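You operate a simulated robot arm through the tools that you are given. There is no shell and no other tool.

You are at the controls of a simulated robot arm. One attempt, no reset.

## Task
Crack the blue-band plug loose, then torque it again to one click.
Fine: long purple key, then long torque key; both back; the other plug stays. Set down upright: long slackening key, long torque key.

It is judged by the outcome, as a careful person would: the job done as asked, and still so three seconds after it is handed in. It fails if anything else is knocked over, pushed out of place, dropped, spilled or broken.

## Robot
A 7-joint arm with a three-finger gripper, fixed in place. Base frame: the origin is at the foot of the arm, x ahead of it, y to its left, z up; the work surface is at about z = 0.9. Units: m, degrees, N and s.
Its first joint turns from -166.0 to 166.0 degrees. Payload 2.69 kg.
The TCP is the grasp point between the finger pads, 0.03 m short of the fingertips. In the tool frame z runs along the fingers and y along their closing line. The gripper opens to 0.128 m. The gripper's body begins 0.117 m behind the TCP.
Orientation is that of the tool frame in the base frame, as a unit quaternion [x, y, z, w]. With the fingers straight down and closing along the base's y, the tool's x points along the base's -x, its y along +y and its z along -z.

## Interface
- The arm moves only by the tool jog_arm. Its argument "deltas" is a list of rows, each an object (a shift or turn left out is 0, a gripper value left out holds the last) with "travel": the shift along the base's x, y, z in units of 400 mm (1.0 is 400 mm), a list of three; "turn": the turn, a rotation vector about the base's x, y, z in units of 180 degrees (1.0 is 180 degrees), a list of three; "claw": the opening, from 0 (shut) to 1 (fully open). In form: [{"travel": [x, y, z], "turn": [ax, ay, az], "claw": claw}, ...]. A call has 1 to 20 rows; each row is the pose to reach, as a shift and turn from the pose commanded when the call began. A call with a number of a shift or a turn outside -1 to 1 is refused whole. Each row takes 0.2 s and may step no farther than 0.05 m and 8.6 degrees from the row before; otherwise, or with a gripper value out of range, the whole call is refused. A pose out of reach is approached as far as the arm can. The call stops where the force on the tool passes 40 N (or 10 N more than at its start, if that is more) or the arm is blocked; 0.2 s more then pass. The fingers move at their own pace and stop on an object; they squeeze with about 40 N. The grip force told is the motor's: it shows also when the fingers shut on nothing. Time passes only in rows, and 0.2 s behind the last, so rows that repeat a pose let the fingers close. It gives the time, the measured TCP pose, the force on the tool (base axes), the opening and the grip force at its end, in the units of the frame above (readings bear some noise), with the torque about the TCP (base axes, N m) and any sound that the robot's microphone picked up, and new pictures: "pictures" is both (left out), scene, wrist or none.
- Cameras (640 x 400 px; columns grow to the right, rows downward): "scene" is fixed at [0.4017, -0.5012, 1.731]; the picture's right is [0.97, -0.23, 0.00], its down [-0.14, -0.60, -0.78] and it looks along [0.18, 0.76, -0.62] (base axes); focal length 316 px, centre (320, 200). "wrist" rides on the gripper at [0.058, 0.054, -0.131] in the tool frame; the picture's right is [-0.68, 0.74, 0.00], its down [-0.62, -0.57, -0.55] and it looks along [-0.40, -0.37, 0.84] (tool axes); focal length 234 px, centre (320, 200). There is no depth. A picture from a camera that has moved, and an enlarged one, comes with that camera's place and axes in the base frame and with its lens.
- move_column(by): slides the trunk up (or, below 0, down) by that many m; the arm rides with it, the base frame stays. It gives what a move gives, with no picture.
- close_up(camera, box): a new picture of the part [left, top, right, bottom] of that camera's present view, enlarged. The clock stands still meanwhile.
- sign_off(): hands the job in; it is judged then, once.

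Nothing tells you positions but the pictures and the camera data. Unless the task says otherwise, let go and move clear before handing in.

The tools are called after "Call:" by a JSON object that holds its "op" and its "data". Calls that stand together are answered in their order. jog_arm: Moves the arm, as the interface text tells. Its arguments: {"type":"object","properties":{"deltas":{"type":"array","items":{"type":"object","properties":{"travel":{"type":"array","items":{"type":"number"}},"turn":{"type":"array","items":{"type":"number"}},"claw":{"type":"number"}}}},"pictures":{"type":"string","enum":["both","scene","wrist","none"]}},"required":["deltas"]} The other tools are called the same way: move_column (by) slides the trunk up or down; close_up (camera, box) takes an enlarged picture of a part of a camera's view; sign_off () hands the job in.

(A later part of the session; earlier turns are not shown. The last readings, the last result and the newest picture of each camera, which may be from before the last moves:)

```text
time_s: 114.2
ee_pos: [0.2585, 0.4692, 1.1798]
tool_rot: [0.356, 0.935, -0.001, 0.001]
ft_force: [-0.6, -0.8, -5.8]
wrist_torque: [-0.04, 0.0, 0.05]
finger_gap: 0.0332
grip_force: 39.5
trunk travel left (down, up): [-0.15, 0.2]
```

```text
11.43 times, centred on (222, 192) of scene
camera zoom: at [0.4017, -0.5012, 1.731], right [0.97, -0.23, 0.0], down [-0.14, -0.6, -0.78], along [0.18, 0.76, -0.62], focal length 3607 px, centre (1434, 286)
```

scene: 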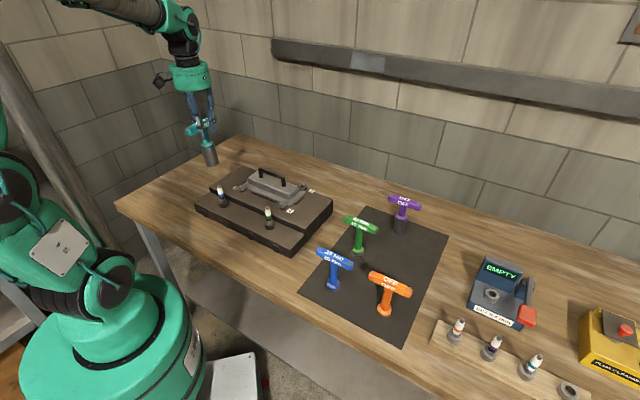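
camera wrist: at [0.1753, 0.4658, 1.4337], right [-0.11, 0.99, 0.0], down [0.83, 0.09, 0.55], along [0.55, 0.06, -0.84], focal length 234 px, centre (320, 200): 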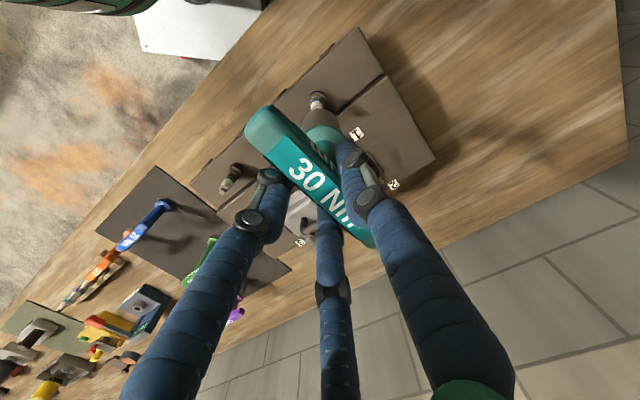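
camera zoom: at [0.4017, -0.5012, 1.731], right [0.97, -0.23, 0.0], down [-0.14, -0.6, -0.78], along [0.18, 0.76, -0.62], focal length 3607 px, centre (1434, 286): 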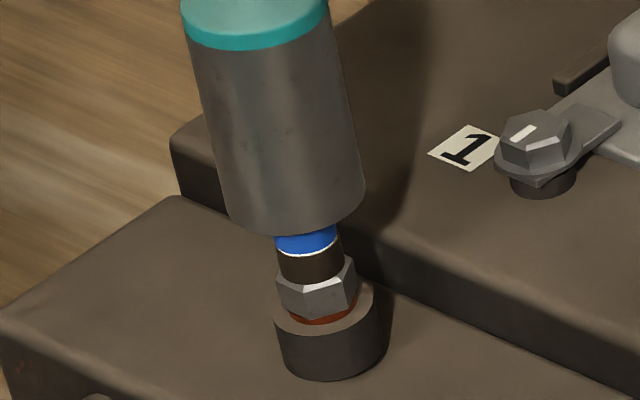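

The plug is still at its stop. I'll wind the tool back counter-clockwise about 100° in the air.

Call:
{"op": "jog_arm", "data": {"deltas": [{"travel": [0, 0, 0.01], "turn": [0, 0, 0.043], "claw": 0}, {"travel": [0, 0, 0.01], "turn": [0, 0, 0.086], "claw": 0}, {"travel": [0, 0, 0.01], "turn": [0, 0, 0.129], "claw": 0}, {"travel": [0, 0, 0.01], "turn": [0, 0, 0.172], "claw": 0}, {"travel": [0, 0, 0.01], "turn": [0, 0, 0.215], "claw": 0}, {"travel": [0, 0, 0.01], "turn": [0, 0, 0.258], "claw": 0}, {"travel": [0, 0, 0.01], "turn": [0, 0, 0.301], "claw": 0}, {"travel": [0, 0, 0.01], "turn": [0, 0, 0.344], "claw": 0}, {"travel": [0, 0, 0.01], "turn": [0, 0, 0.387], "claw": 0}, {"travel": [0, 0, 0.01], "turn": [0, 0, 0.43], "claw": 0}, {"travel": [0, 0, 0.01], "turn": [0, 0, 0.473], "claw": 0}, {"travel": [0, 0, 0.01], "turn": [0, 0, 0.516], "claw": 0}, {"travel": [0, 0, 0.01], "turn": [0, 0, 0.559], "claw": 0}, {"travel": [0, 0, 0.01], "turn": [0, 0, 0.6], "claw": 0}, {"travel": [0, 0, 0.01], "turn": [0, 0, 0.6], "claw": 0}], "pictures": "none"}}

Call:
{"op": "close_up", "data": {"camera": "scene", "box": [190, 140, 250, 210]}}

Call:
{"op": "close_up", "data": {"camera": "wrist", "box": [280, 75, 370, 145]}}

```text
time_s: 117.3
ee_pos: [0.2572, 0.4702, 1.1843]
tool_rot: [-0.548, 0.836, 0.0, 0.0]
ft_force: [-0.4, 0.1, -6.7]
wrist_torque: [0.02, -0.03, 0.01]
finger_gap: 0.0329
grip_force: 39.7
trunk travel left (down, up): [-0.15, 0.2]
```

```text
5.71 times, centred on (220, 175) of scene
camera zoom: at [0.4017, -0.5012, 1.731], right [0.97, -0.23, 0.0], down [-0.14, -0.6, -0.78], along [0.18, 0.76, -0.62], focal length 1803 px, centre (891, 343)
```

zoom: 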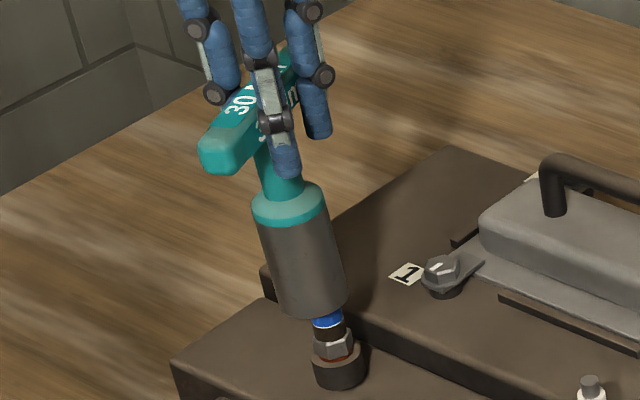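

```text
5.71 times, centred on (325, 110) of wrist
camera zoom: at [0.1838, 0.4372, 1.3161], right [-0.4, 0.92, 0.0], down [0.76, 0.34, 0.55], along [0.5, 0.22, -0.84], focal length 1338 px, centre (291, 714)
```

zoom: 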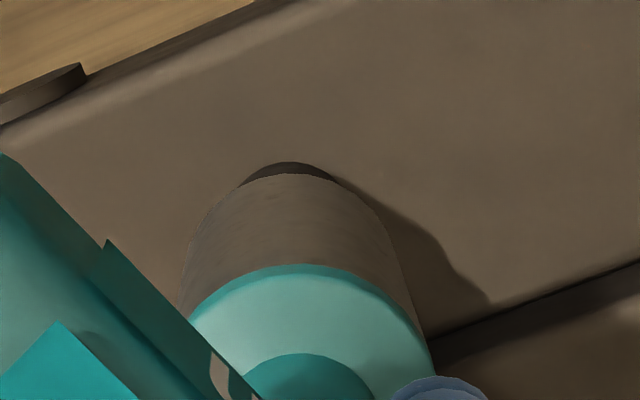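

The key's small offset in the grip has put it about 5 mm off the plug axis at this yaw. I'll shift +5 mm in x and +1 mm in y, re-check, and lower.

Call:
{"op": "jog_arm", "data": {"deltas": [{"travel": [0.0125, 0.0025, 0], "claw": 0}, {"travel": [0.0125, 0.0025, 0], "claw": 0}], "pictures": "none"}}

Call:
{"op": "close_up", "data": {"camera": "scene", "box": [205, 175, 240, 210]}}

Call:
{"op": "close_up", "data": {"camera": "wrist", "box": [280, 75, 370, 145]}}

```text
time_s: 118.0
ee_pos: [0.263, 0.4703, 1.1834]
tool_rot: [-0.547, 0.837, 0.0, 0.0]
ft_force: [-0.1, -0.2, -5.6]
wrist_torque: [-0.01, -0.04, 0.01]
finger_gap: 0.0331
grip_force: 40.4
trunk travel left (down, up): [-0.15, 0.2]
```

```text
11.43 times, centred on (222, 192) of scene
camera zoom: at [0.4017, -0.5012, 1.731], right [0.97, -0.23, 0.0], down [-0.14, -0.6, -0.78], along [0.18, 0.76, -0.62], focal length 3607 px, centre (1434, 286)
```

zoom: 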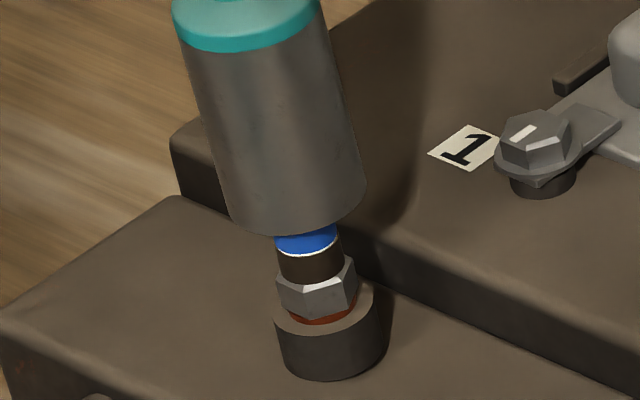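

```text
5.71 times, centred on (325, 110) of wrist
camera zoom: at [0.189, 0.438, 1.3155], right [-0.4, 0.92, 0.0], down [0.77, 0.34, 0.55], along [0.5, 0.22, -0.84], focal length 1338 px, centre (291, 714)
```

zoom: 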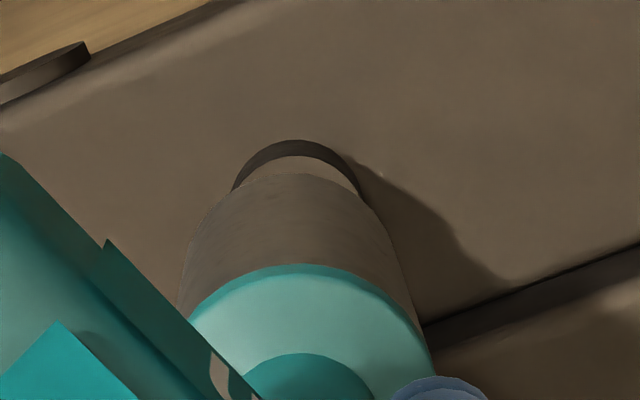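

The key is aligned within about 1 mm now, so I'll lower to seat.

Call:
{"op": "jog_arm", "data": {"deltas": [{"travel": [0, 0, -0.03], "claw": 0}, {"travel": [0, 0, -0.06], "claw": 0}, {"travel": [0, 0, -0.085], "claw": 0}, {"travel": [0, 0, -0.1], "claw": 0}, {"travel": [0, 0, -0.106], "claw": 0}, {"travel": [0, 0, -0.11], "claw": 0}, {"travel": [0, 0, -0.11], "claw": 0}], "pictures": "none"}}

```text
time_s: 119.5
ee_pos: [0.2619, 0.4723, 1.1407]
tool_rot: [-0.547, 0.837, 0.001, -0.001]
ft_force: [0.0, 0.4, -6.4]
wrist_torque: [0.01, -0.05, -0.03]
finger_gap: 0.0328
grip_force: 39.5
trunk travel left (down, up): [-0.15, 0.2]
```

Call:
{"op": "jog_arm", "data": {"deltas": [{"travel": [0, 0, -0.0025], "claw": 0}, {"travel": [0, 0, -0.005], "claw": 0}, {"travel": [0, 0, -0.0075], "claw": 0}, {"travel": [0, 0, -0.0075], "claw": 0}], "pictures": "none"}}

```text
time_s: 120.5
ee_pos: [0.2634, 0.4718, 1.14]
tool_rot: [-0.547, 0.837, 0.002, 0.002]
ft_force: [-0.3, -1.0, 30.6]
wrist_torque: [-0.09, 0.26, 0.02]
finger_gap: 0.0331
grip_force: 39.8
trunk travel left (down, up): [-0.15, 0.2]
```

It's seated, pressing about 37 N, so I'll ease off slightly. Then I'll wind clockwise in one continuous engagement, moving the TCP so the key axis stays on the plug.

Call:
{"op": "jog_arm", "data": {"deltas": [{"travel": [0, 0, 0.0015], "claw": 0}, {"travel": [0, -0.0007, 0.0015], "turn": [0, 0, -0.0278], "claw": 0}, {"travel": [-0.0002, -0.0015, 0.0015], "turn": [0, 0, -0.0556], "claw": 0}, {"travel": [-0.0003, -0.0022, 0.0015], "turn": [0, 0, -0.0833], "claw": 0}, {"travel": [-0.0005, -0.003, 0.0015], "turn": [0, 0, -0.1111], "claw": 0}], "pictures": "none"}}

Call:
{"op": "jog_arm", "data": {"deltas": [{"travel": [-0.0004, -0.0007, 0], "turn": [0, 0, -0.0278], "claw": 0}, {"travel": [-0.0008, -0.0014, 0], "turn": [0, 0, -0.0556], "claw": 0}, {"travel": [-0.0015, -0.0028, 0], "turn": [0, 0, -0.1111], "claw": 0}], "pictures": "none"}}

```text
time_s: 121.8
ee_pos: [0.2621, 0.4688, 1.1388]
tool_rot: [-0.392, 0.92, 0.0, 0.001]
ft_force: [-3.0, -1.0, 36.7]
wrist_torque: [0.06, 0.51, 0.47]
finger_gap: 0.033
grip_force: 39.6
trunk travel left (down, up): [-0.15, 0.2]
```

```text
refused: row 3 steps farther than a row can; nothing moved
```

Call:
{"op": "jog_arm", "data": {"deltas": [{"travel": [0, 0, 0.002], "turn": [0, 0, 0], "claw": 0}, {"travel": [-0.0004, -0.0007, 0.002], "turn": [0, 0, -0.0278], "claw": 0}, {"travel": [-0.0008, -0.0014, 0.002], "turn": [0, 0, -0.0556], "claw": 0}], "pictures": "none"}}

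Call:
{"op": "jog_arm", "data": {"deltas": [{"travel": [-0.0004, -0.0007, 0.001], "turn": [0, 0, -0.0278], "claw": 0}, {"travel": [-0.0008, -0.0014, 0.001], "turn": [0, 0, -0.0556], "claw": 0}], "pictures": "none"}}

Call:
{"op": "jog_arm", "data": {"deltas": [{"travel": [-0.0006, -0.0005, 0.0], "turn": [0, 0, -0.0278], "claw": 0}, {"travel": [-0.0012, -0.001, 0.0], "turn": [0, 0, -0.0556], "claw": 0}], "pictures": "none"}}

```text
time_s: 122.5
ee_pos: [0.261, 0.468, 1.1387]
tool_rot: [-0.311, 0.951, 0.0, 0.0]
ft_force: [-2.9, -1.6, 22.6]
wrist_torque: [0.02, 0.38, 0.41]
finger_gap: 0.033
grip_force: 39.9
trunk travel left (down, up): [-0.15, 0.2]
```

```text
time_s: 123.2
ee_pos: [0.2605, 0.4672, 1.1394]
tool_rot: [-0.227, 0.974, -0.001, 0.0]
ft_force: [-0.1, -0.8, 7.2]
wrist_torque: [0.0, 0.02, 0.4]
finger_gap: 0.033
grip_force: 39.9
trunk travel left (down, up): [-0.15, 0.2]
```

```text
time_s: 123.8
ee_pos: [0.2606, 0.468, 1.14]
tool_rot: [-0.14, 0.99, 0.0, 0.001]
ft_force: [-1.4, -2.0, 1.2]
wrist_torque: [-0.09, 0.09, 0.69]
finger_gap: 0.0329
grip_force: 40.2
trunk travel left (down, up): [-0.15, 0.2]
```

The same pattern repeats: flat near 0.4 until about 40° of wind, then rising (0.69 now). I'll continue past where I stopped before.

Call:
{"op": "jog_arm", "data": {"deltas": [{"travel": [-0.0006, -0.0005, 0.0], "turn": [0, 0, -0.0278], "claw": 0}, {"travel": [-0.0012, -0.001, 0.0], "turn": [0, 0, -0.0556], "claw": 0}], "pictures": "none"}}

Call:
{"op": "jog_arm", "data": {"deltas": [{"travel": [-0.0007, -0.0003, 0.0], "turn": [0, 0, -0.0278], "claw": 0}, {"travel": [-0.0014, -0.0006, 0.0], "turn": [0, 0, -0.0556], "claw": 0}], "pictures": "none"}}

Call:
{"op": "jog_arm", "data": {"deltas": [{"travel": [-0.0007, -0.0002, 0.0], "turn": [0, 0, -0.0278], "claw": 0}, {"travel": [-0.0014, -0.0004, 0.0], "turn": [0, 0, -0.0556], "claw": 0}], "pictures": "none"}}

```text
time_s: 124.3
ee_pos: [0.2599, 0.4668, 1.1399]
tool_rot: [-0.054, 0.999, -0.001, 0.0]
ft_force: [0.2, 0.1, -5.3]
wrist_torque: [-0.03, -0.02, 0.93]
finger_gap: 0.0331
grip_force: 40.2
trunk travel left (down, up): [-0.15, 0.2]
```

```text
time_s: 125.0
ee_pos: [0.26, 0.4673, 1.1388]
tool_rot: [0.033, 0.999, 0.001, -0.001]
ft_force: [-0.6, 0.5, -4.5]
wrist_torque: [-0.01, 0.02, 1.0]
finger_gap: 0.0332
grip_force: 39.6
trunk travel left (down, up): [-0.15, 0.2]
```

```text
time_s: 125.5
ee_pos: [0.2592, 0.4675, 1.1396]
tool_rot: [0.121, 0.993, 0.001, 0.0]
ft_force: [-1.8, 0.0, -1.9]
wrist_torque: [0.06, 0.07, 1.0]
finger_gap: 0.033
grip_force: 40.3
trunk travel left (down, up): [-0.15, 0.2]
```

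The torque is 1.0 at 80° of wind, with no side or axial load. I'll keep going.

Call:
{"op": "jog_arm", "data": {"deltas": [{"travel": [-0.0008, 0.0, 0.0], "turn": [0, 0, -0.0278], "claw": 0}, {"travel": [-0.0015, 0.0, 0.0], "turn": [0, 0, -0.0556], "claw": 0}], "pictures": "none"}}

Call:
{"op": "jog_arm", "data": {"deltas": [{"travel": [-0.0008, 0.0, 0.0], "turn": [0, 0, -0.0278], "claw": 0}, {"travel": [-0.0015, 0.0, 0.0], "turn": [0, 0, -0.0556], "claw": 0}], "pictures": "none"}}

Call:
{"op": "jog_arm", "data": {"deltas": [{"travel": [-0.0008, 0.0002, 0.0], "turn": [0, 0, -0.0278], "claw": 0}, {"travel": [-0.0015, 0.0004, 0.0], "turn": [0, 0, -0.0556], "claw": 0}], "pictures": "none"}}

Call:
{"op": "close_up", "data": {"camera": "wrist", "box": [220, 80, 420, 280]}}

```text
time_s: 126.2
ee_pos: [0.2592, 0.4676, 1.1391]
tool_rot: [0.206, 0.978, 0.0, 0.0]
ft_force: [-0.6, -0.1, -4.0]
wrist_torque: [-0.02, -0.01, 1.0]
finger_gap: 0.0329
grip_force: 40.2
trunk travel left (down, up): [-0.15, 0.2]
```

```text
time_s: 126.8
ee_pos: [0.2576, 0.4679, 1.1389]
tool_rot: [0.291, 0.957, 0.0, -0.001]
ft_force: [0.6, -0.1, -0.7]
wrist_torque: [-0.01, -0.01, 0.93]
finger_gap: 0.0328
grip_force: 40.0
trunk travel left (down, up): [-0.15, 0.2]
```

```text
time_s: 127.3
ee_pos: [0.2591, 0.4684, 1.1398]
tool_rot: [0.374, 0.928, 0.0, 0.0]
ft_force: [-1.3, -0.7, 1.2]
wrist_torque: [0.0, 0.08, 1.04]
finger_gap: 0.0327
grip_force: 39.7
trunk travel left (down, up): [-0.15, 0.2]
```

```text
2.00 times, centred on (320, 180) of wrist
camera zoom: at [0.2521, 0.5468, 1.2709], right [1.0, 0.06, 0.0], down [0.05, -0.83, 0.55], along [0.03, -0.55, -0.84], focal length 468 px, centre (320, 240)
```

zoom: 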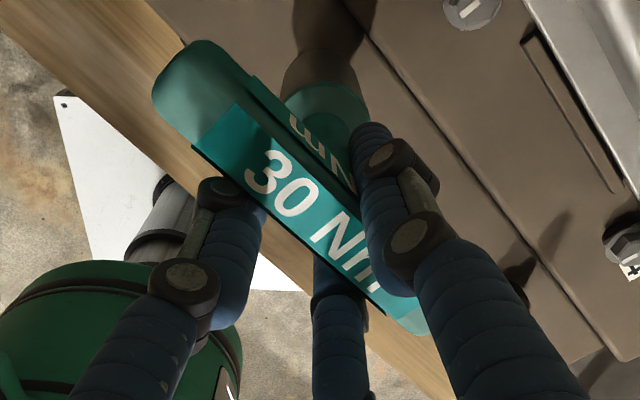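

Call:
{"op": "close_up", "data": {"camera": "scene", "box": [205, 175, 240, 210]}}

Call:
{"op": "close_up", "data": {"camera": "scene", "box": [190, 140, 250, 210]}}

```text
11.43 times, centred on (222, 192) of scene
camera zoom: at [0.4017, -0.5012, 1.731], right [0.97, -0.23, 0.0], down [-0.14, -0.6, -0.78], along [0.18, 0.76, -0.62], focal length 3607 px, centre (1434, 286)
```

zoom: 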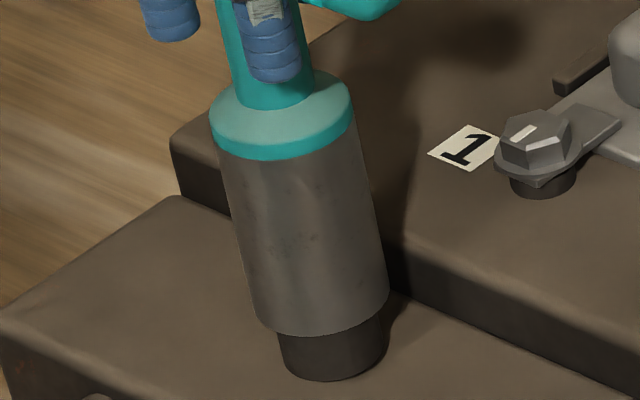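

```text
5.71 times, centred on (220, 175) of scene
camera zoom: at [0.4017, -0.5012, 1.731], right [0.97, -0.23, 0.0], down [-0.14, -0.6, -0.78], along [0.18, 0.76, -0.62], focal length 1803 px, centre (891, 343)
```

zoom: 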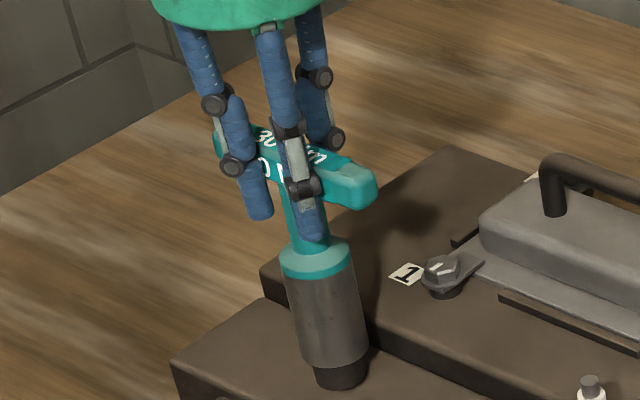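

I'll raise the key about 6 mm without unwinding. If the socket still grips the hex, I can see the hex angle under load.

Call:
{"op": "jog_arm", "data": {"deltas": [{"travel": [0, 0, 0.005], "claw": 0}, {"travel": [0, 0, 0.01], "claw": 0}, {"travel": [0, 0, 0.015], "claw": 0}, {"travel": [0, 0, 0.015], "claw": 0}], "pictures": "none"}}

Call:
{"op": "close_up", "data": {"camera": "scene", "box": [214, 188, 234, 208]}}

```text
time_s: 128.3
ee_pos: [0.2578, 0.4693, 1.1455]
tool_rot: [0.373, 0.928, 0.001, 0.0]
ft_force: [0.4, 0.1, -6.5]
wrist_torque: [-0.03, 0.03, 1.01]
finger_gap: 0.0331
grip_force: 40.0
trunk travel left (down, up): [-0.15, 0.2]
```

```text
16.00 times, centred on (224, 198) of scene
camera zoom: at [0.4017, -0.5012, 1.731], right [0.97, -0.23, 0.0], down [-0.14, -0.6, -0.78], along [0.18, 0.76, -0.62], focal length 5049 px, centre (1856, 232)
```

zoom: 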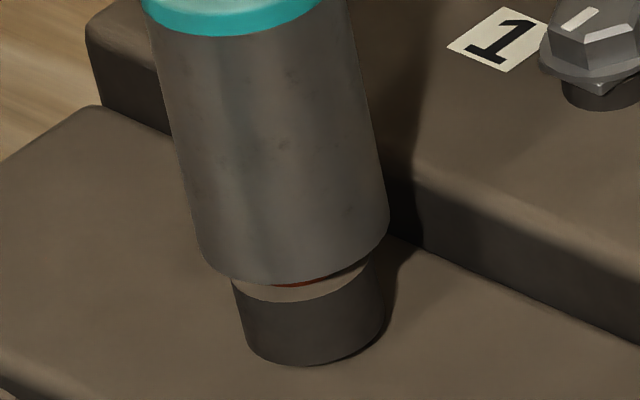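

The torque is still 1.0 with no vertical friction. I'll raise a little more to see the hex itself.

Call:
{"op": "jog_arm", "data": {"deltas": [{"travel": [0, 0, 0.005], "claw": 0}, {"travel": [0, 0, 0.01], "claw": 0}, {"travel": [0, 0, 0.01], "claw": 0}], "pictures": "none"}}

Call:
{"op": "close_up", "data": {"camera": "scene", "box": [214, 188, 234, 208]}}

```text
time_s: 129.2
ee_pos: [0.2562, 0.4682, 1.1485]
tool_rot: [0.373, 0.928, 0.0, 0.0]
ft_force: [-1.4, 0.3, -6.1]
wrist_torque: [-0.06, -0.01, 1.01]
finger_gap: 0.033
grip_force: 40.1
trunk travel left (down, up): [-0.15, 0.2]
```

```text
16.00 times, centred on (224, 198) of scene
camera zoom: at [0.4017, -0.5012, 1.731], right [0.97, -0.23, 0.0], down [-0.14, -0.6, -0.78], along [0.18, 0.76, -0.62], focal length 5049 px, centre (1856, 232)
```

zoom: 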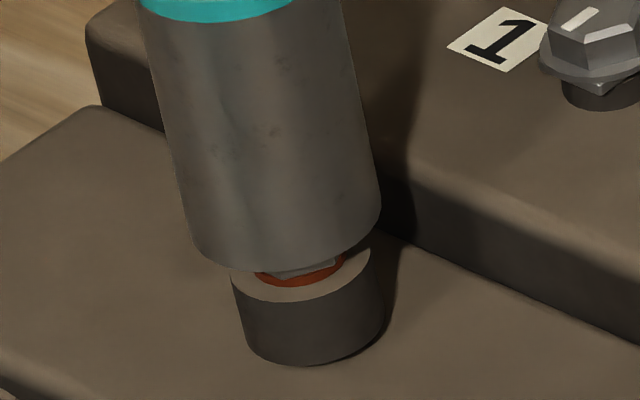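

Call:
{"op": "close_up", "data": {"camera": "scene", "box": [217, 198, 231, 208]}}

Call:
{"op": "jog_arm", "data": {"deltas": [{"travel": [0, 0, 0.0075], "claw": 0}, {"travel": [0, 0, 0.0075], "claw": 0}], "pictures": "none"}}

Call:
{"op": "close_up", "data": {"camera": "scene", "box": [214, 188, 234, 208]}}

```text
16.00 times, centred on (224, 203) of scene
camera zoom: at [0.4017, -0.5012, 1.731], right [0.97, -0.23, 0.0], down [-0.14, -0.6, -0.78], along [0.18, 0.76, -0.62], focal length 5049 px, centre (1856, 152)
```

zoom: 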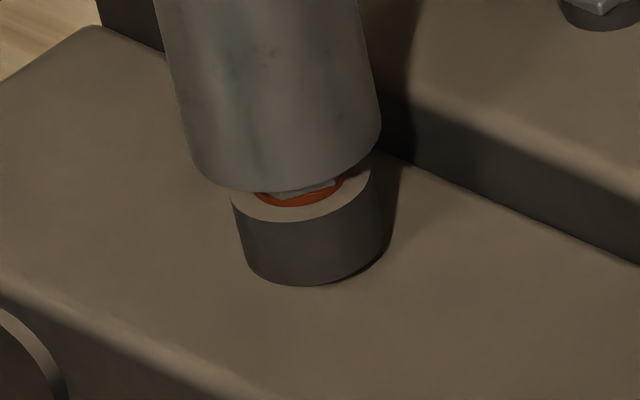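

```text
time_s: 129.8
ee_pos: [0.258, 0.4688, 1.1516]
tool_rot: [0.373, 0.928, 0.0, 0.0]
ft_force: [-0.2, -0.3, -5.9]
wrist_torque: [-0.03, -0.03, 0.01]
finger_gap: 0.0331
grip_force: 40.4
trunk travel left (down, up): [-0.15, 0.2]
```

```text
16.00 times, centred on (224, 198) of scene
camera zoom: at [0.4017, -0.5012, 1.731], right [0.97, -0.23, 0.0], down [-0.14, -0.6, -0.78], along [0.18, 0.76, -0.62], focal length 5049 px, centre (1856, 232)
```

zoom: 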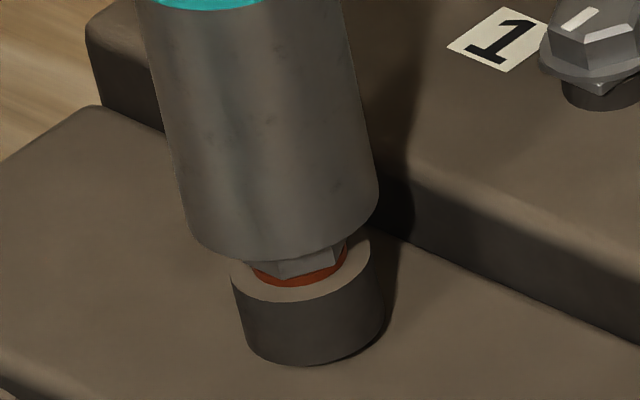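

The torque coupling vanishes once the socket is raised about 12 mm, and the hex is still at its stop. I need an even longer single clockwise turn, so I'll lift and wind back as far counter-clockwise as the wrist allows.

Call:
{"op": "jog_arm", "data": {"deltas": [{"travel": [0, 0, 0.07], "claw": 0}, {"travel": [0.0005, 0.001, 0.07], "turn": [0, 0, 0.046], "claw": 0}, {"travel": [0.001, 0.002, 0.07], "turn": [0, 0, 0.092], "claw": 0}, {"travel": [0.0015, 0.003, 0.07], "turn": [0, 0, 0.138], "claw": 0}, {"travel": [0.002, 0.004, 0.07], "turn": [0, 0, 0.184], "claw": 0}, {"travel": [0.003, 0.005, 0.07], "turn": [0, 0, 0.23], "claw": 0}, {"travel": [0.0035, 0.006, 0.07], "turn": [0, 0, 0.276], "claw": 0}, {"travel": [0.004, 0.007, 0.07], "turn": [0, 0, 0.322], "claw": 0}, {"travel": [0.0045, 0.008, 0.07], "turn": [0, 0, 0.368], "claw": 0}, {"travel": [0.005, 0.009, 0.07], "turn": [0, 0, 0.414], "claw": 0}, {"travel": [0.006, 0.01, 0.07], "turn": [0, 0, 0.46], "claw": 0}, {"travel": [0.0065, 0.011, 0.07], "turn": [0, 0, 0.506], "claw": 0}, {"travel": [0.007, 0.012, 0.07], "turn": [0, 0, 0.552], "claw": 0}, {"travel": [0.0075, 0.0125, 0.07], "turn": [0, 0, 0.598], "claw": 0}, {"travel": [0.008, 0.013, 0.07], "turn": [0, 0, 0.644], "claw": 0}, {"travel": [0.0085, 0.0135, 0.07], "turn": [0, 0, 0.69], "claw": 0}, {"travel": [0.009, 0.014, 0.07], "turn": [0, 0, 0.736], "claw": 0}, {"travel": [0.0093, 0.0145, 0.07], "turn": [0, 0, 0.782], "claw": 0}, {"travel": [0.0093, 0.0145, 0.07], "turn": [0, 0, 0.828], "claw": 0}, {"travel": [0.0093, 0.0145, 0.07], "turn": [0, 0, 0.828], "claw": 0}]}}

Call:
{"op": "close_up", "data": {"camera": "scene", "box": [205, 175, 240, 210]}}

Call:
{"op": "close_up", "data": {"camera": "wrist", "box": [280, 75, 370, 145]}}

```text
time_s: 133.9
ee_pos: [0.262, 0.473, 1.1804]
tool_rot: [0.795, -0.607, 0.0, 0.0]
ft_force: [0.5, 0.7, -5.9]
wrist_torque: [0.02, -0.01, 0.0]
finger_gap: 0.0328
grip_force: 39.9
trunk travel left (down, up): [-0.15, 0.2]
camera wrist: at [0.2249, 0.4015, 1.3114], right [-0.89, 0.46, 0.0], down [0.38, 0.74, 0.55], along [0.25, 0.49, -0.84], focal length 234 px, centre (320, 200)
```

scene: 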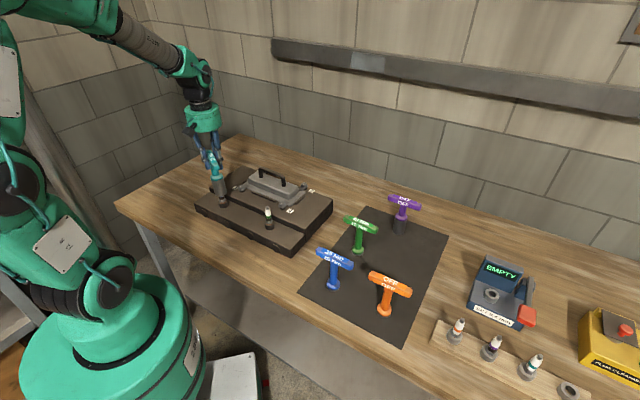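
wrist: 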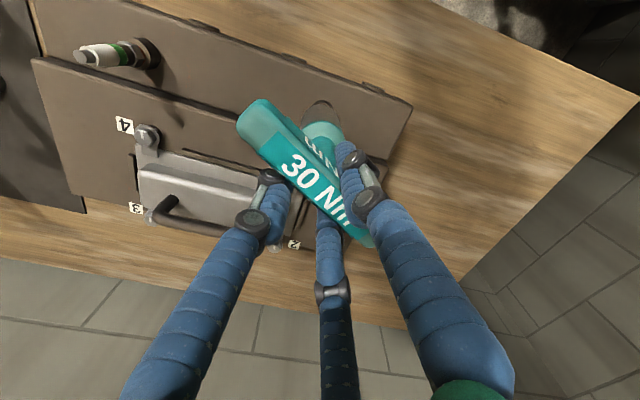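

```text
11.43 times, centred on (222, 192) of scene
camera zoom: at [0.4017, -0.5012, 1.731], right [0.97, -0.23, 0.0], down [-0.14, -0.6, -0.78], along [0.18, 0.76, -0.62], focal length 3607 px, centre (1434, 286)
```

zoom: 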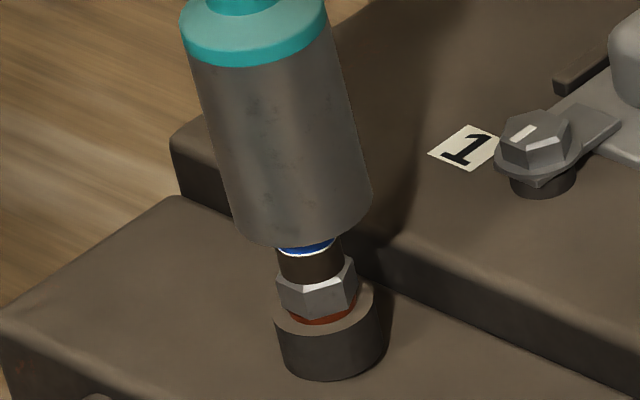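

```text
5.71 times, centred on (325, 110) of wrist
camera zoom: at [0.2249, 0.4015, 1.3114], right [-0.89, 0.46, 0.0], down [0.38, 0.74, 0.55], along [0.25, 0.49, -0.84], focal length 1338 px, centre (291, 714)
```

zoom: 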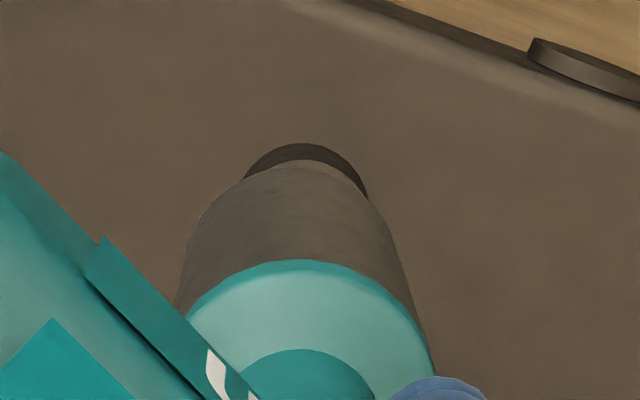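

The wrist reaches +105° yaw, and the key is still roughly over the plug. I'll lower to the same depth and begin one long continuous clockwise turn.

Call:
{"op": "jog_arm", "data": {"deltas": [{"travel": [0, 0, -0.03], "claw": 0}, {"travel": [0, 0, -0.06], "claw": 0}, {"travel": [0, 0, -0.085], "claw": 0}, {"travel": [0, 0, -0.097], "claw": 0}, {"travel": [0, 0, -0.1025], "claw": 0}, {"travel": [0, 0, -0.1025], "claw": 0}], "pictures": "none"}}

Call:
{"op": "close_up", "data": {"camera": "scene", "box": [205, 175, 240, 210]}}

```text
time_s: 135.3
ee_pos: [0.2624, 0.4751, 1.1406]
tool_rot: [0.794, -0.607, 0.0, 0.0]
ft_force: [-0.7, 0.5, -6.1]
wrist_torque: [0.06, -0.01, -0.02]
finger_gap: 0.0328
grip_force: 40.1
trunk travel left (down, up): [-0.15, 0.2]
```

```text
11.43 times, centred on (222, 192) of scene
camera zoom: at [0.4017, -0.5012, 1.731], right [0.97, -0.23, 0.0], down [-0.14, -0.6, -0.78], along [0.18, 0.76, -0.62], focal length 3607 px, centre (1434, 286)
```

zoom: 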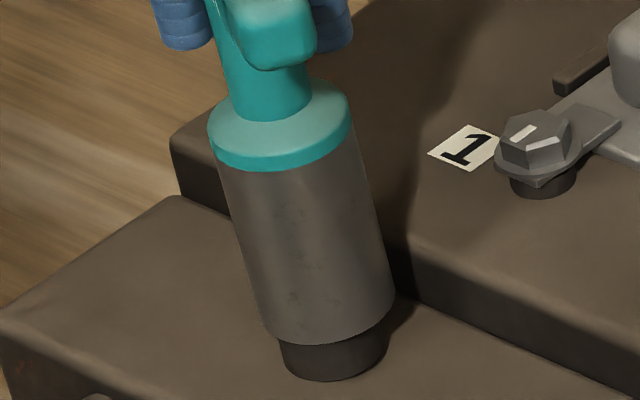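

Call:
{"op": "jog_arm", "data": {"deltas": [{"travel": [0.0004, -0.0006, 0], "turn": [0, 0, -0.028], "claw": 0}, {"travel": [0.0008, -0.0012, 0], "turn": [0, 0, -0.056], "claw": 0}, {"travel": [0.0012, -0.0018, 0], "turn": [0, 0, -0.084], "claw": 0}, {"travel": [0.0015, -0.0025, 0], "turn": [0, 0, -0.112], "claw": 0}], "pictures": "none"}}

Call:
{"op": "jog_arm", "data": {"deltas": [{"travel": [0.0001, -0.0007, 0], "turn": [0, 0, -0.028], "claw": 0}, {"travel": [0.0002, -0.0014, 0], "turn": [0, 0, -0.056], "claw": 0}, {"travel": [0.0004, -0.0021, 0], "turn": [0, 0, -0.084], "claw": 0}, {"travel": [0.0005, -0.0028, 0], "turn": [0, 0, -0.104], "claw": 0}], "pictures": "none"}}

Call:
{"op": "jog_arm", "data": {"deltas": [{"travel": [-0.0001, -0.0007, 0], "turn": [0, 0, -0.028], "claw": 0}, {"travel": [-0.0002, -0.0014, 0], "turn": [0, 0, -0.056], "claw": 0}, {"travel": [-0.0004, -0.0022, 0], "turn": [0, 0, -0.084], "claw": 0}, {"travel": [-0.0005, -0.003, 0], "turn": [0, 0, -0.111], "claw": 0}], "pictures": "none"}}

```text
time_s: 136.3
ee_pos: [0.2627, 0.4732, 1.1395]
tool_rot: [-0.676, 0.737, 0.0, 0.0]
ft_force: [1.7, 0.2, -2.6]
wrist_torque: [0.0, -0.05, 0.37]
finger_gap: 0.0328
grip_force: 40.0
trunk travel left (down, up): [-0.15, 0.2]
```

```text
time_s: 137.3
ee_pos: [0.2632, 0.4724, 1.1386]
tool_rot: [-0.547, 0.837, 0.0, 0.001]
ft_force: [0.1, -0.1, 0.5]
wrist_torque: [-0.05, 0.04, 0.4]
finger_gap: 0.0329
grip_force: 40.4
trunk travel left (down, up): [-0.15, 0.2]
```

```text
time_s: 138.3
ee_pos: [0.2607, 0.4706, 1.1398]
tool_rot: [-0.393, 0.919, 0.0, 0.001]
ft_force: [0.5, -0.6, 1.2]
wrist_torque: [-0.04, 0.01, 0.9]
finger_gap: 0.0329
grip_force: 40.4
trunk travel left (down, up): [-0.15, 0.2]
```

Same curve: 0.37, 0.40, then 0.90 at 59°. I'll continue further than before.

Call:
{"op": "jog_arm", "data": {"deltas": [{"travel": [-0.0004, -0.0007, 0], "turn": [0, 0, -0.028], "claw": 0}, {"travel": [-0.0008, -0.0014, 0], "turn": [0, 0, -0.056], "claw": 0}, {"travel": [-0.0012, -0.002, 0], "turn": [0, 0, -0.084], "claw": 0}, {"travel": [-0.0015, -0.0027, 0], "turn": [0, 0, -0.111], "claw": 0}], "pictures": "none"}}

Call:
{"op": "jog_arm", "data": {"deltas": [{"travel": [-0.0006, -0.0005, 0], "turn": [0, 0, -0.028], "claw": 0}, {"travel": [-0.0012, -0.001, 0], "turn": [0, 0, -0.056], "claw": 0}, {"travel": [-0.0018, -0.0015, 0], "turn": [0, 0, -0.084], "claw": 0}, {"travel": [-0.0023, -0.002, 0], "turn": [0, 0, -0.111], "claw": 0}], "pictures": "none"}}

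Call:
{"op": "jog_arm", "data": {"deltas": [{"travel": [-0.0007, -0.0003, 0], "turn": [0, 0, -0.028], "claw": 0}, {"travel": [-0.0014, -0.0005, 0], "turn": [0, 0, -0.056], "claw": 0}], "pictures": "none"}}

Call:
{"op": "jog_arm", "data": {"deltas": [{"travel": [-0.0007, -0.0003, 0], "turn": [0, 0, -0.028], "claw": 0}, {"travel": [-0.0014, -0.0005, 0], "turn": [0, 0, -0.056], "claw": 0}], "pictures": "none"}}

```text
time_s: 139.3
ee_pos: [0.2623, 0.4694, 1.1405]
tool_rot: [-0.228, 0.974, 0.0, 0.0]
ft_force: [0.3, -0.9, -5.2]
wrist_torque: [-0.05, 0.0, 1.03]
finger_gap: 0.0328
grip_force: 40.4
trunk travel left (down, up): [-0.15, 0.2]
```

```text
time_s: 140.3
ee_pos: [0.2611, 0.4683, 1.1396]
tool_rot: [-0.055, 0.998, 0.0, 0.001]
ft_force: [-1.7, -0.4, 4.3]
wrist_torque: [-0.01, 0.13, 1.07]
finger_gap: 0.0328
grip_force: 40.4
trunk travel left (down, up): [-0.15, 0.2]
```

```text
time_s: 140.9
ee_pos: [0.2602, 0.4687, 1.1398]
tool_rot: [0.032, 0.999, -0.001, 0.001]
ft_force: [0.5, -0.8, 6.2]
wrist_torque: [0.05, -0.05, 1.02]
finger_gap: 0.0328
grip_force: 40.0
trunk travel left (down, up): [-0.15, 0.2]
```

```text
time_s: 141.6
ee_pos: [0.2598, 0.4689, 1.1395]
tool_rot: [0.12, 0.993, 0.0, 0.001]
ft_force: [-0.3, -2.0, 8.3]
wrist_torque: [-0.11, -0.05, 1.02]
finger_gap: 0.0331
grip_force: 39.8
trunk travel left (down, up): [-0.15, 0.2]
```

Call:
{"op": "jog_arm", "data": {"deltas": [{"travel": [-0.0007, 0, 0], "turn": [0, 0, -0.028], "claw": 0}, {"travel": [-0.0014, 0, 0], "turn": [0, 0, -0.056], "claw": 0}], "pictures": "none"}}

Call:
{"op": "jog_arm", "data": {"deltas": [{"travel": [-0.0007, 0, 0], "turn": [0, 0, -0.028], "claw": 0}, {"travel": [-0.0014, 0, 0], "turn": [0, 0, -0.056], "claw": 0}], "pictures": "none"}}

Call:
{"op": "jog_arm", "data": {"deltas": [{"travel": [-0.0007, 0.0003, 0], "turn": [0, 0, -0.028], "claw": 0}, {"travel": [-0.0014, 0.0005, 0], "turn": [0, 0, -0.056], "claw": 0}], "pictures": "none"}}

Call:
{"op": "jog_arm", "data": {"deltas": [{"travel": [-0.0007, 0.0003, 0], "turn": [0, 0, -0.028], "claw": 0}, {"travel": [-0.0014, 0.0005, 0], "turn": [0, 0, -0.056], "claw": 0}], "pictures": "none"}}

```text
time_s: 142.2
ee_pos: [0.2585, 0.4682, 1.1395]
tool_rot: [0.207, 0.978, 0.001, 0.0]
ft_force: [-2.1, 0.2, 8.2]
wrist_torque: [0.02, 0.08, 1.06]
finger_gap: 0.0328
grip_force: 40.2
trunk travel left (down, up): [-0.15, 0.2]
```

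```text
time_s: 142.8
ee_pos: [0.2586, 0.4692, 1.1384]
tool_rot: [0.292, 0.956, 0.0, 0.001]
ft_force: [-3.2, 1.3, 9.7]
wrist_torque: [0.12, 0.16, 1.08]
finger_gap: 0.0329
grip_force: 39.9
trunk travel left (down, up): [-0.15, 0.2]
```

```text
time_s: 143.3
ee_pos: [0.2582, 0.4692, 1.1388]
tool_rot: [0.375, 0.927, 0.0, 0.0]
ft_force: [0.4, 1.9, 10.8]
wrist_torque: [0.22, -0.04, 1.03]
finger_gap: 0.0327
grip_force: 39.7
trunk travel left (down, up): [-0.15, 0.2]
```

```text
time_s: 143.9
ee_pos: [0.2576, 0.4687, 1.1394]
tool_rot: [0.454, 0.891, -0.001, 0.0]
ft_force: [-0.4, 2.6, 13.5]
wrist_torque: [0.22, -0.05, 1.05]
finger_gap: 0.033
grip_force: 40.7
trunk travel left (down, up): [-0.15, 0.2]
```

The torque is constant at about 1.05 from 65° to 159°, a clear cap. I'll raise the socket about 10 mm, still engaged, to see the hex angle under full load.

Call:
{"op": "jog_arm", "data": {"deltas": [{"travel": [0, 0, 0.0125], "claw": 0}, {"travel": [0, 0, 0.024], "claw": 0}, {"travel": [0, 0, 0.024], "claw": 0}], "pictures": "none"}}

Call:
{"op": "close_up", "data": {"camera": "scene", "box": [214, 188, 234, 208]}}

Call:
{"op": "close_up", "data": {"camera": "scene", "box": [180, 130, 250, 210]}}

```text
time_s: 144.8
ee_pos: [0.2576, 0.4686, 1.1479]
tool_rot: [0.455, 0.891, -0.001, 0.0]
ft_force: [0.2, 0.5, -6.4]
wrist_torque: [-0.02, 0.02, 1.0]
finger_gap: 0.033
grip_force: 40.1
trunk travel left (down, up): [-0.15, 0.2]
```

```text
16.00 times, centred on (224, 198) of scene
camera zoom: at [0.4017, -0.5012, 1.731], right [0.97, -0.23, 0.0], down [-0.14, -0.6, -0.78], along [0.18, 0.76, -0.62], focal length 5049 px, centre (1856, 232)
```

zoom: 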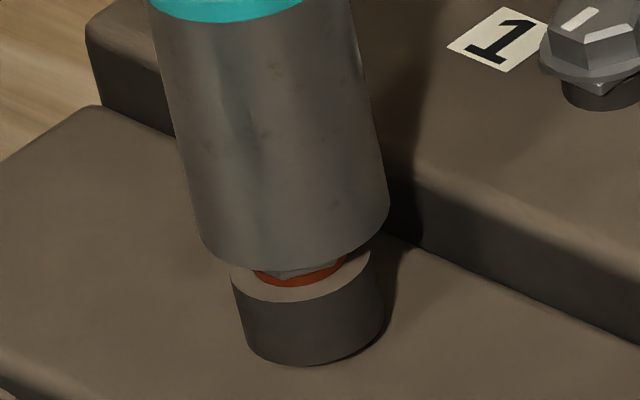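

```text
5.00 times, centred on (215, 170) of scene
camera zoom: at [0.4017, -0.5012, 1.731], right [0.97, -0.23, 0.0], down [-0.14, -0.6, -0.78], along [0.18, 0.76, -0.62], focal length 1578 px, centre (845, 350)
```

zoom: 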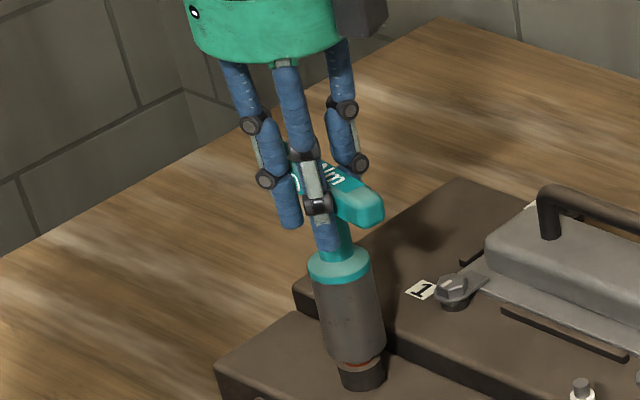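

The hex is still at the stop while 1.0 Nm is applied. I'll lower back down and unwind gradually to see how the torque releases, which will tell me what the key mechanism is doing.

Call:
{"op": "jog_arm", "data": {"deltas": [{"travel": [0, 0, -0.0125], "claw": 0}, {"travel": [0, 0, -0.024], "claw": 0}, {"travel": [0, 0, -0.024], "turn": [0, 0, 0.028], "claw": 0}, {"travel": [0, 0, -0.024], "turn": [0, 0, 0.056], "claw": 0}], "pictures": "none"}}

Call:
{"op": "jog_arm", "data": {"deltas": [{"travel": [0, 0, 0], "turn": [0, 0, 0.028], "claw": 0}, {"travel": [0, 0, 0], "turn": [0, 0, 0.056], "claw": 0}], "pictures": "none"}}

Call:
{"op": "jog_arm", "data": {"deltas": [{"travel": [0, 0, 0], "turn": [0, 0, 0.028], "claw": 0}, {"travel": [0, 0, 0], "turn": [0, 0, 0.056], "claw": 0}], "pictures": "none"}}

```text
time_s: 145.8
ee_pos: [0.2581, 0.4687, 1.1399]
tool_rot: [0.374, 0.927, 0.0, -0.001]
ft_force: [0.8, -0.1, -2.9]
wrist_torque: [0.01, -0.04, 0.97]
finger_gap: 0.0333
grip_force: 39.5
trunk travel left (down, up): [-0.15, 0.2]
```

```text
time_s: 146.3
ee_pos: [0.2573, 0.4682, 1.1394]
tool_rot: [0.29, 0.957, -0.001, 0.0]
ft_force: [1.7, -0.8, 0.9]
wrist_torque: [0.01, -0.14, 0.99]
finger_gap: 0.0328
grip_force: 39.9
trunk travel left (down, up): [-0.15, 0.2]
```

```text
time_s: 146.9
ee_pos: [0.258, 0.4674, 1.1391]
tool_rot: [0.205, 0.979, 0.0, 0.001]
ft_force: [5.2, -3.0, 0.9]
wrist_torque: [-0.38, -0.71, 0.94]
finger_gap: 0.0327
grip_force: 39.6
trunk travel left (down, up): [-0.15, 0.2]
```

The torque holds nearly constant on unwinding too, so it's a function of handle angle. I'll check more carefully whether the black socket actually rotates with the handle, by comparing its surface marks before and after a 10° turn.

Call:
{"op": "close_up", "data": {"camera": "scene", "box": [212, 182, 232, 202]}}

Call:
{"op": "jog_arm", "data": {"deltas": [{"travel": [-0.001, 0.001, 0], "turn": [0, 0, 0.028], "claw": 0}, {"travel": [-0.001, 0.001, 0], "turn": [0, 0, 0.056], "claw": 0}], "pictures": "none"}}

Call:
{"op": "close_up", "data": {"camera": "scene", "box": [212, 182, 232, 202]}}

Call:
{"op": "jog_arm", "data": {"deltas": [{"travel": [0, 0, 0], "turn": [0, 0, 0.028], "claw": 0}, {"travel": [0, 0, 0], "turn": [0, 0, 0.056], "claw": 0}], "pictures": "none"}}

Call:
{"op": "close_up", "data": {"camera": "scene", "box": [212, 182, 232, 202]}}

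```text
16.00 times, centred on (222, 192) of scene
camera zoom: at [0.4017, -0.5012, 1.731], right [0.97, -0.23, 0.0], down [-0.14, -0.6, -0.78], along [0.18, 0.76, -0.62], focal length 5049 px, centre (1888, 328)
```

zoom: 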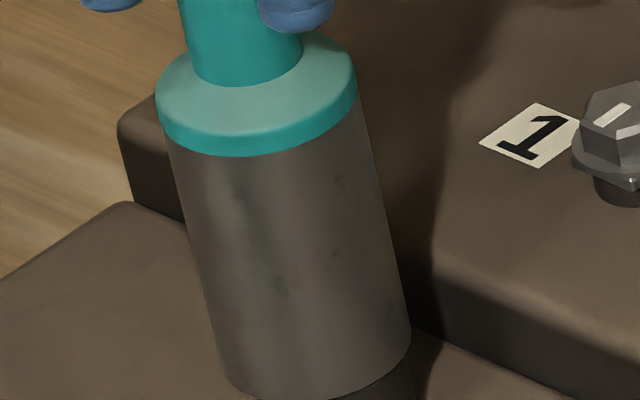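

```text
time_s: 147.6
ee_pos: [0.2572, 0.4674, 1.1401]
tool_rot: [0.118, 0.993, 0.0, -0.001]
ft_force: [10.5, -6.2, -0.9]
wrist_torque: [-0.72, -1.23, 0.95]
finger_gap: 0.0329
grip_force: 40.4
trunk travel left (down, up): [-0.15, 0.2]
```

```text
16.00 times, centred on (222, 192) of scene
camera zoom: at [0.4017, -0.5012, 1.731], right [0.97, -0.23, 0.0], down [-0.14, -0.6, -0.78], along [0.18, 0.76, -0.62], focal length 5049 px, centre (1888, 328)
```

zoom: 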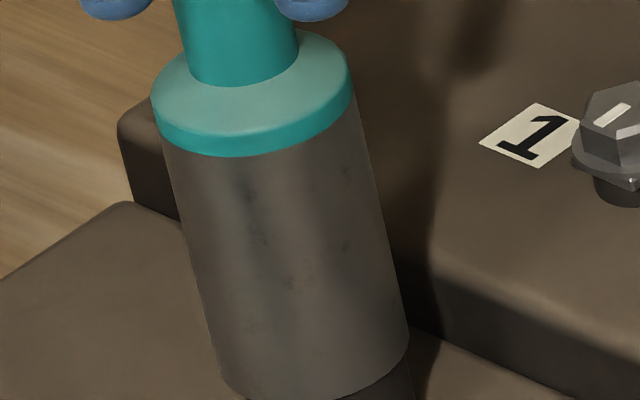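

```text
time_s: 148.2
ee_pos: [0.2564, 0.4692, 1.1397]
tool_rot: [0.032, 1.0, 0.0, 0.0]
ft_force: [6.0, -3.4, -3.2]
wrist_torque: [-0.34, -0.86, 0.96]
finger_gap: 0.0328
grip_force: 39.8
trunk travel left (down, up): [-0.15, 0.2]
```

```text
16.00 times, centred on (222, 192) of scene
camera zoom: at [0.4017, -0.5012, 1.731], right [0.97, -0.23, 0.0], down [-0.14, -0.6, -0.78], along [0.18, 0.76, -0.62], focal length 5049 px, centre (1888, 328)
```

zoom: 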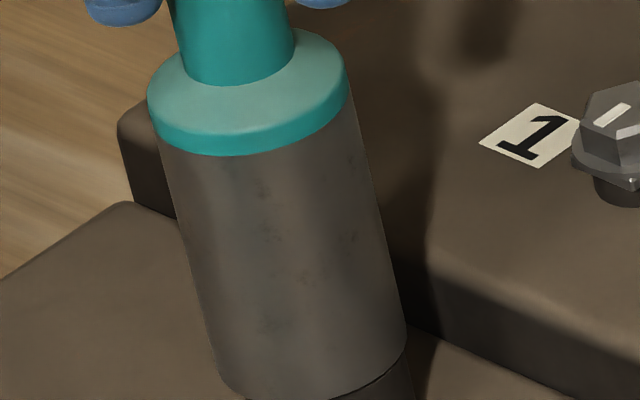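

The socket does turn with the handle, so the plug stays fixed at its stop while the key winds. I'll lift to reset, re-seat, and turn slightly counter-clockwise to learn whether the plug is currently tight or just resting at the stop.

Call:
{"op": "jog_arm", "data": {"deltas": [{"travel": [0, 0, 0.02], "claw": 0}, {"travel": [0, 0, 0.045], "claw": 0}, {"travel": [0.0, 0, 0.06], "claw": 0}, {"travel": [0, 0, 0.06], "claw": 0}], "pictures": "none"}}

Call:
{"op": "close_up", "data": {"camera": "wrist", "box": [280, 75, 370, 145]}}

Call:
{"op": "close_up", "data": {"camera": "scene", "box": [205, 175, 240, 210]}}

```text
time_s: 149.2
ee_pos: [0.258, 0.4693, 1.1636]
tool_rot: [0.033, 0.999, 0.0, 0.0]
ft_force: [0.1, -0.2, -6.2]
wrist_torque: [0.01, -0.03, 0.0]
finger_gap: 0.0329
grip_force: 39.7
trunk travel left (down, up): [-0.15, 0.2]
```

```text
5.71 times, centred on (325, 110) of wrist
camera zoom: at [0.2022, 0.5256, 1.2952], right [0.72, 0.69, 0.0], down [0.58, -0.6, 0.55], along [0.38, -0.4, -0.84], focal length 1338 px, centre (291, 714)
```

zoom: 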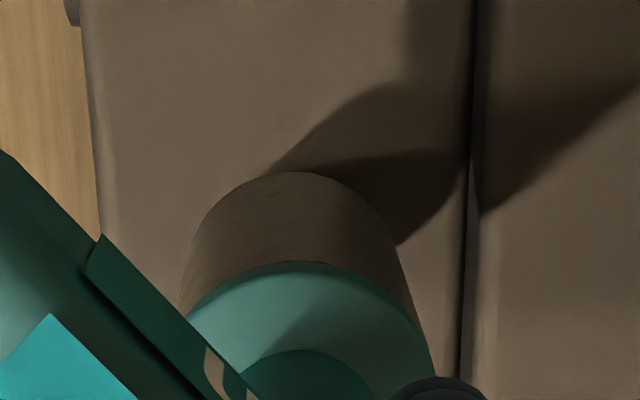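

```text
11.43 times, centred on (222, 192) of scene
camera zoom: at [0.4017, -0.5012, 1.731], right [0.97, -0.23, 0.0], down [-0.14, -0.6, -0.78], along [0.18, 0.76, -0.62], focal length 3607 px, centre (1434, 286)
```

zoom: 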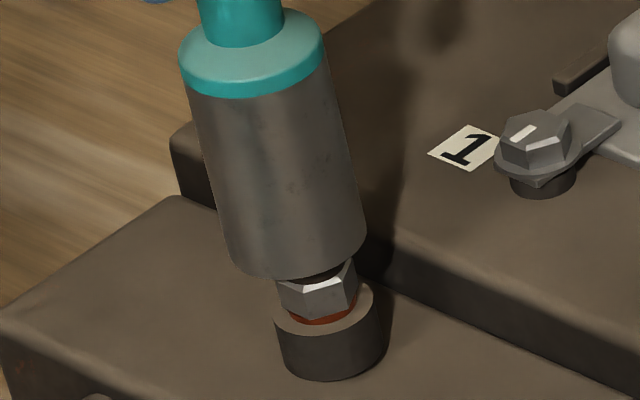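

Call:
{"op": "jog_arm", "data": {"deltas": [{"travel": [0.004, 0, -0.02], "claw": 0}, {"travel": [0.004, 0, -0.045], "claw": 0}, {"travel": [0.004, 0, -0.058], "claw": 0}, {"travel": [0.004, 0, -0.062], "claw": 0}, {"travel": [0.004, 0, -0.062], "claw": 0}], "pictures": "none"}}

Call:
{"op": "jog_arm", "data": {"deltas": [{"travel": [0, 0, 0], "turn": [0, 0, 0.02], "claw": 0}, {"travel": [0, 0, 0], "turn": [0, 0, 0.02], "claw": 0}], "pictures": "scene"}}

Call:
{"op": "jog_arm", "data": {"deltas": [{"travel": [0, 0, 0], "turn": [0, 0, 0.02], "claw": 0}, {"travel": [0, 0, 0], "turn": [0, 0, 0.04], "claw": 0}], "pictures": "none"}}

```text
time_s: 150.3
ee_pos: [0.2586, 0.4687, 1.1382]
tool_rot: [0.033, 0.999, 0.001, 0.001]
ft_force: [-1.8, -1.5, 5.2]
wrist_torque: [-0.11, 0.11, 0.01]
finger_gap: 0.0325
grip_force: 39.6
trunk travel left (down, up): [-0.15, 0.2]
```

```text
time_s: 150.9
ee_pos: [0.2594, 0.4687, 1.1387]
tool_rot: [-0.001, 1.0, 0.001, 0.001]
ft_force: [-0.3, 3.4, 8.2]
wrist_torque: [0.24, 0.01, -0.04]
finger_gap: 0.0327
grip_force: 39.2
trunk travel left (down, up): [-0.15, 0.2]
```

scene: 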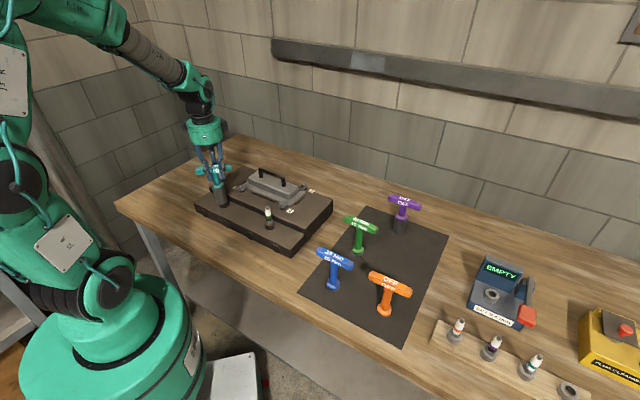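

```text
time_s: 151.6
ee_pos: [0.2581, 0.4693, 1.1392]
tool_rot: [-0.062, 0.998, 0.0, 0.002]
ft_force: [3.1, 1.0, 9.1]
wrist_torque: [0.23, -0.14, -0.07]
finger_gap: 0.0328
grip_force: 40.2
trunk travel left (down, up): [-0.15, 0.2]
```

Turning counter-clockwise gave almost no torque. I'll lift and look at whether the plug followed or the torque key simply ratchets in that direction.

Call:
{"op": "jog_arm", "data": {"deltas": [{"travel": [0, 0, 0.03], "claw": 0}, {"travel": [0, 0, 0.06], "claw": 0}, {"travel": [0, 0, 0.09], "claw": 0}, {"travel": [0, 0, 0.1], "claw": 0}, {"travel": [0, 0, 0.1], "claw": 0}], "pictures": "none"}}

Call:
{"op": "close_up", "data": {"camera": "scene", "box": [214, 188, 234, 208]}}

```text
time_s: 152.8
ee_pos: [0.2594, 0.4702, 1.1785]
tool_rot: [-0.061, 0.998, 0.001, 0.0]
ft_force: [0.5, 0.4, -6.7]
wrist_torque: [-0.07, -0.04, 0.01]
finger_gap: 0.0329
grip_force: 39.8
trunk travel left (down, up): [-0.15, 0.2]
```

```text
16.00 times, centred on (224, 198) of scene
camera zoom: at [0.4017, -0.5012, 1.731], right [0.97, -0.23, 0.0], down [-0.14, -0.6, -0.78], along [0.18, 0.76, -0.62], focal length 5049 px, centre (1856, 232)
```

zoom: 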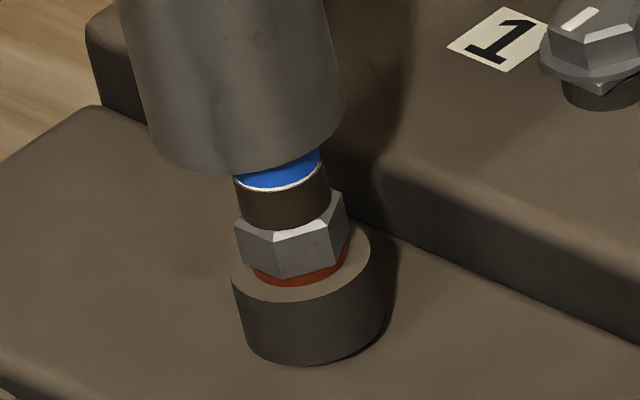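

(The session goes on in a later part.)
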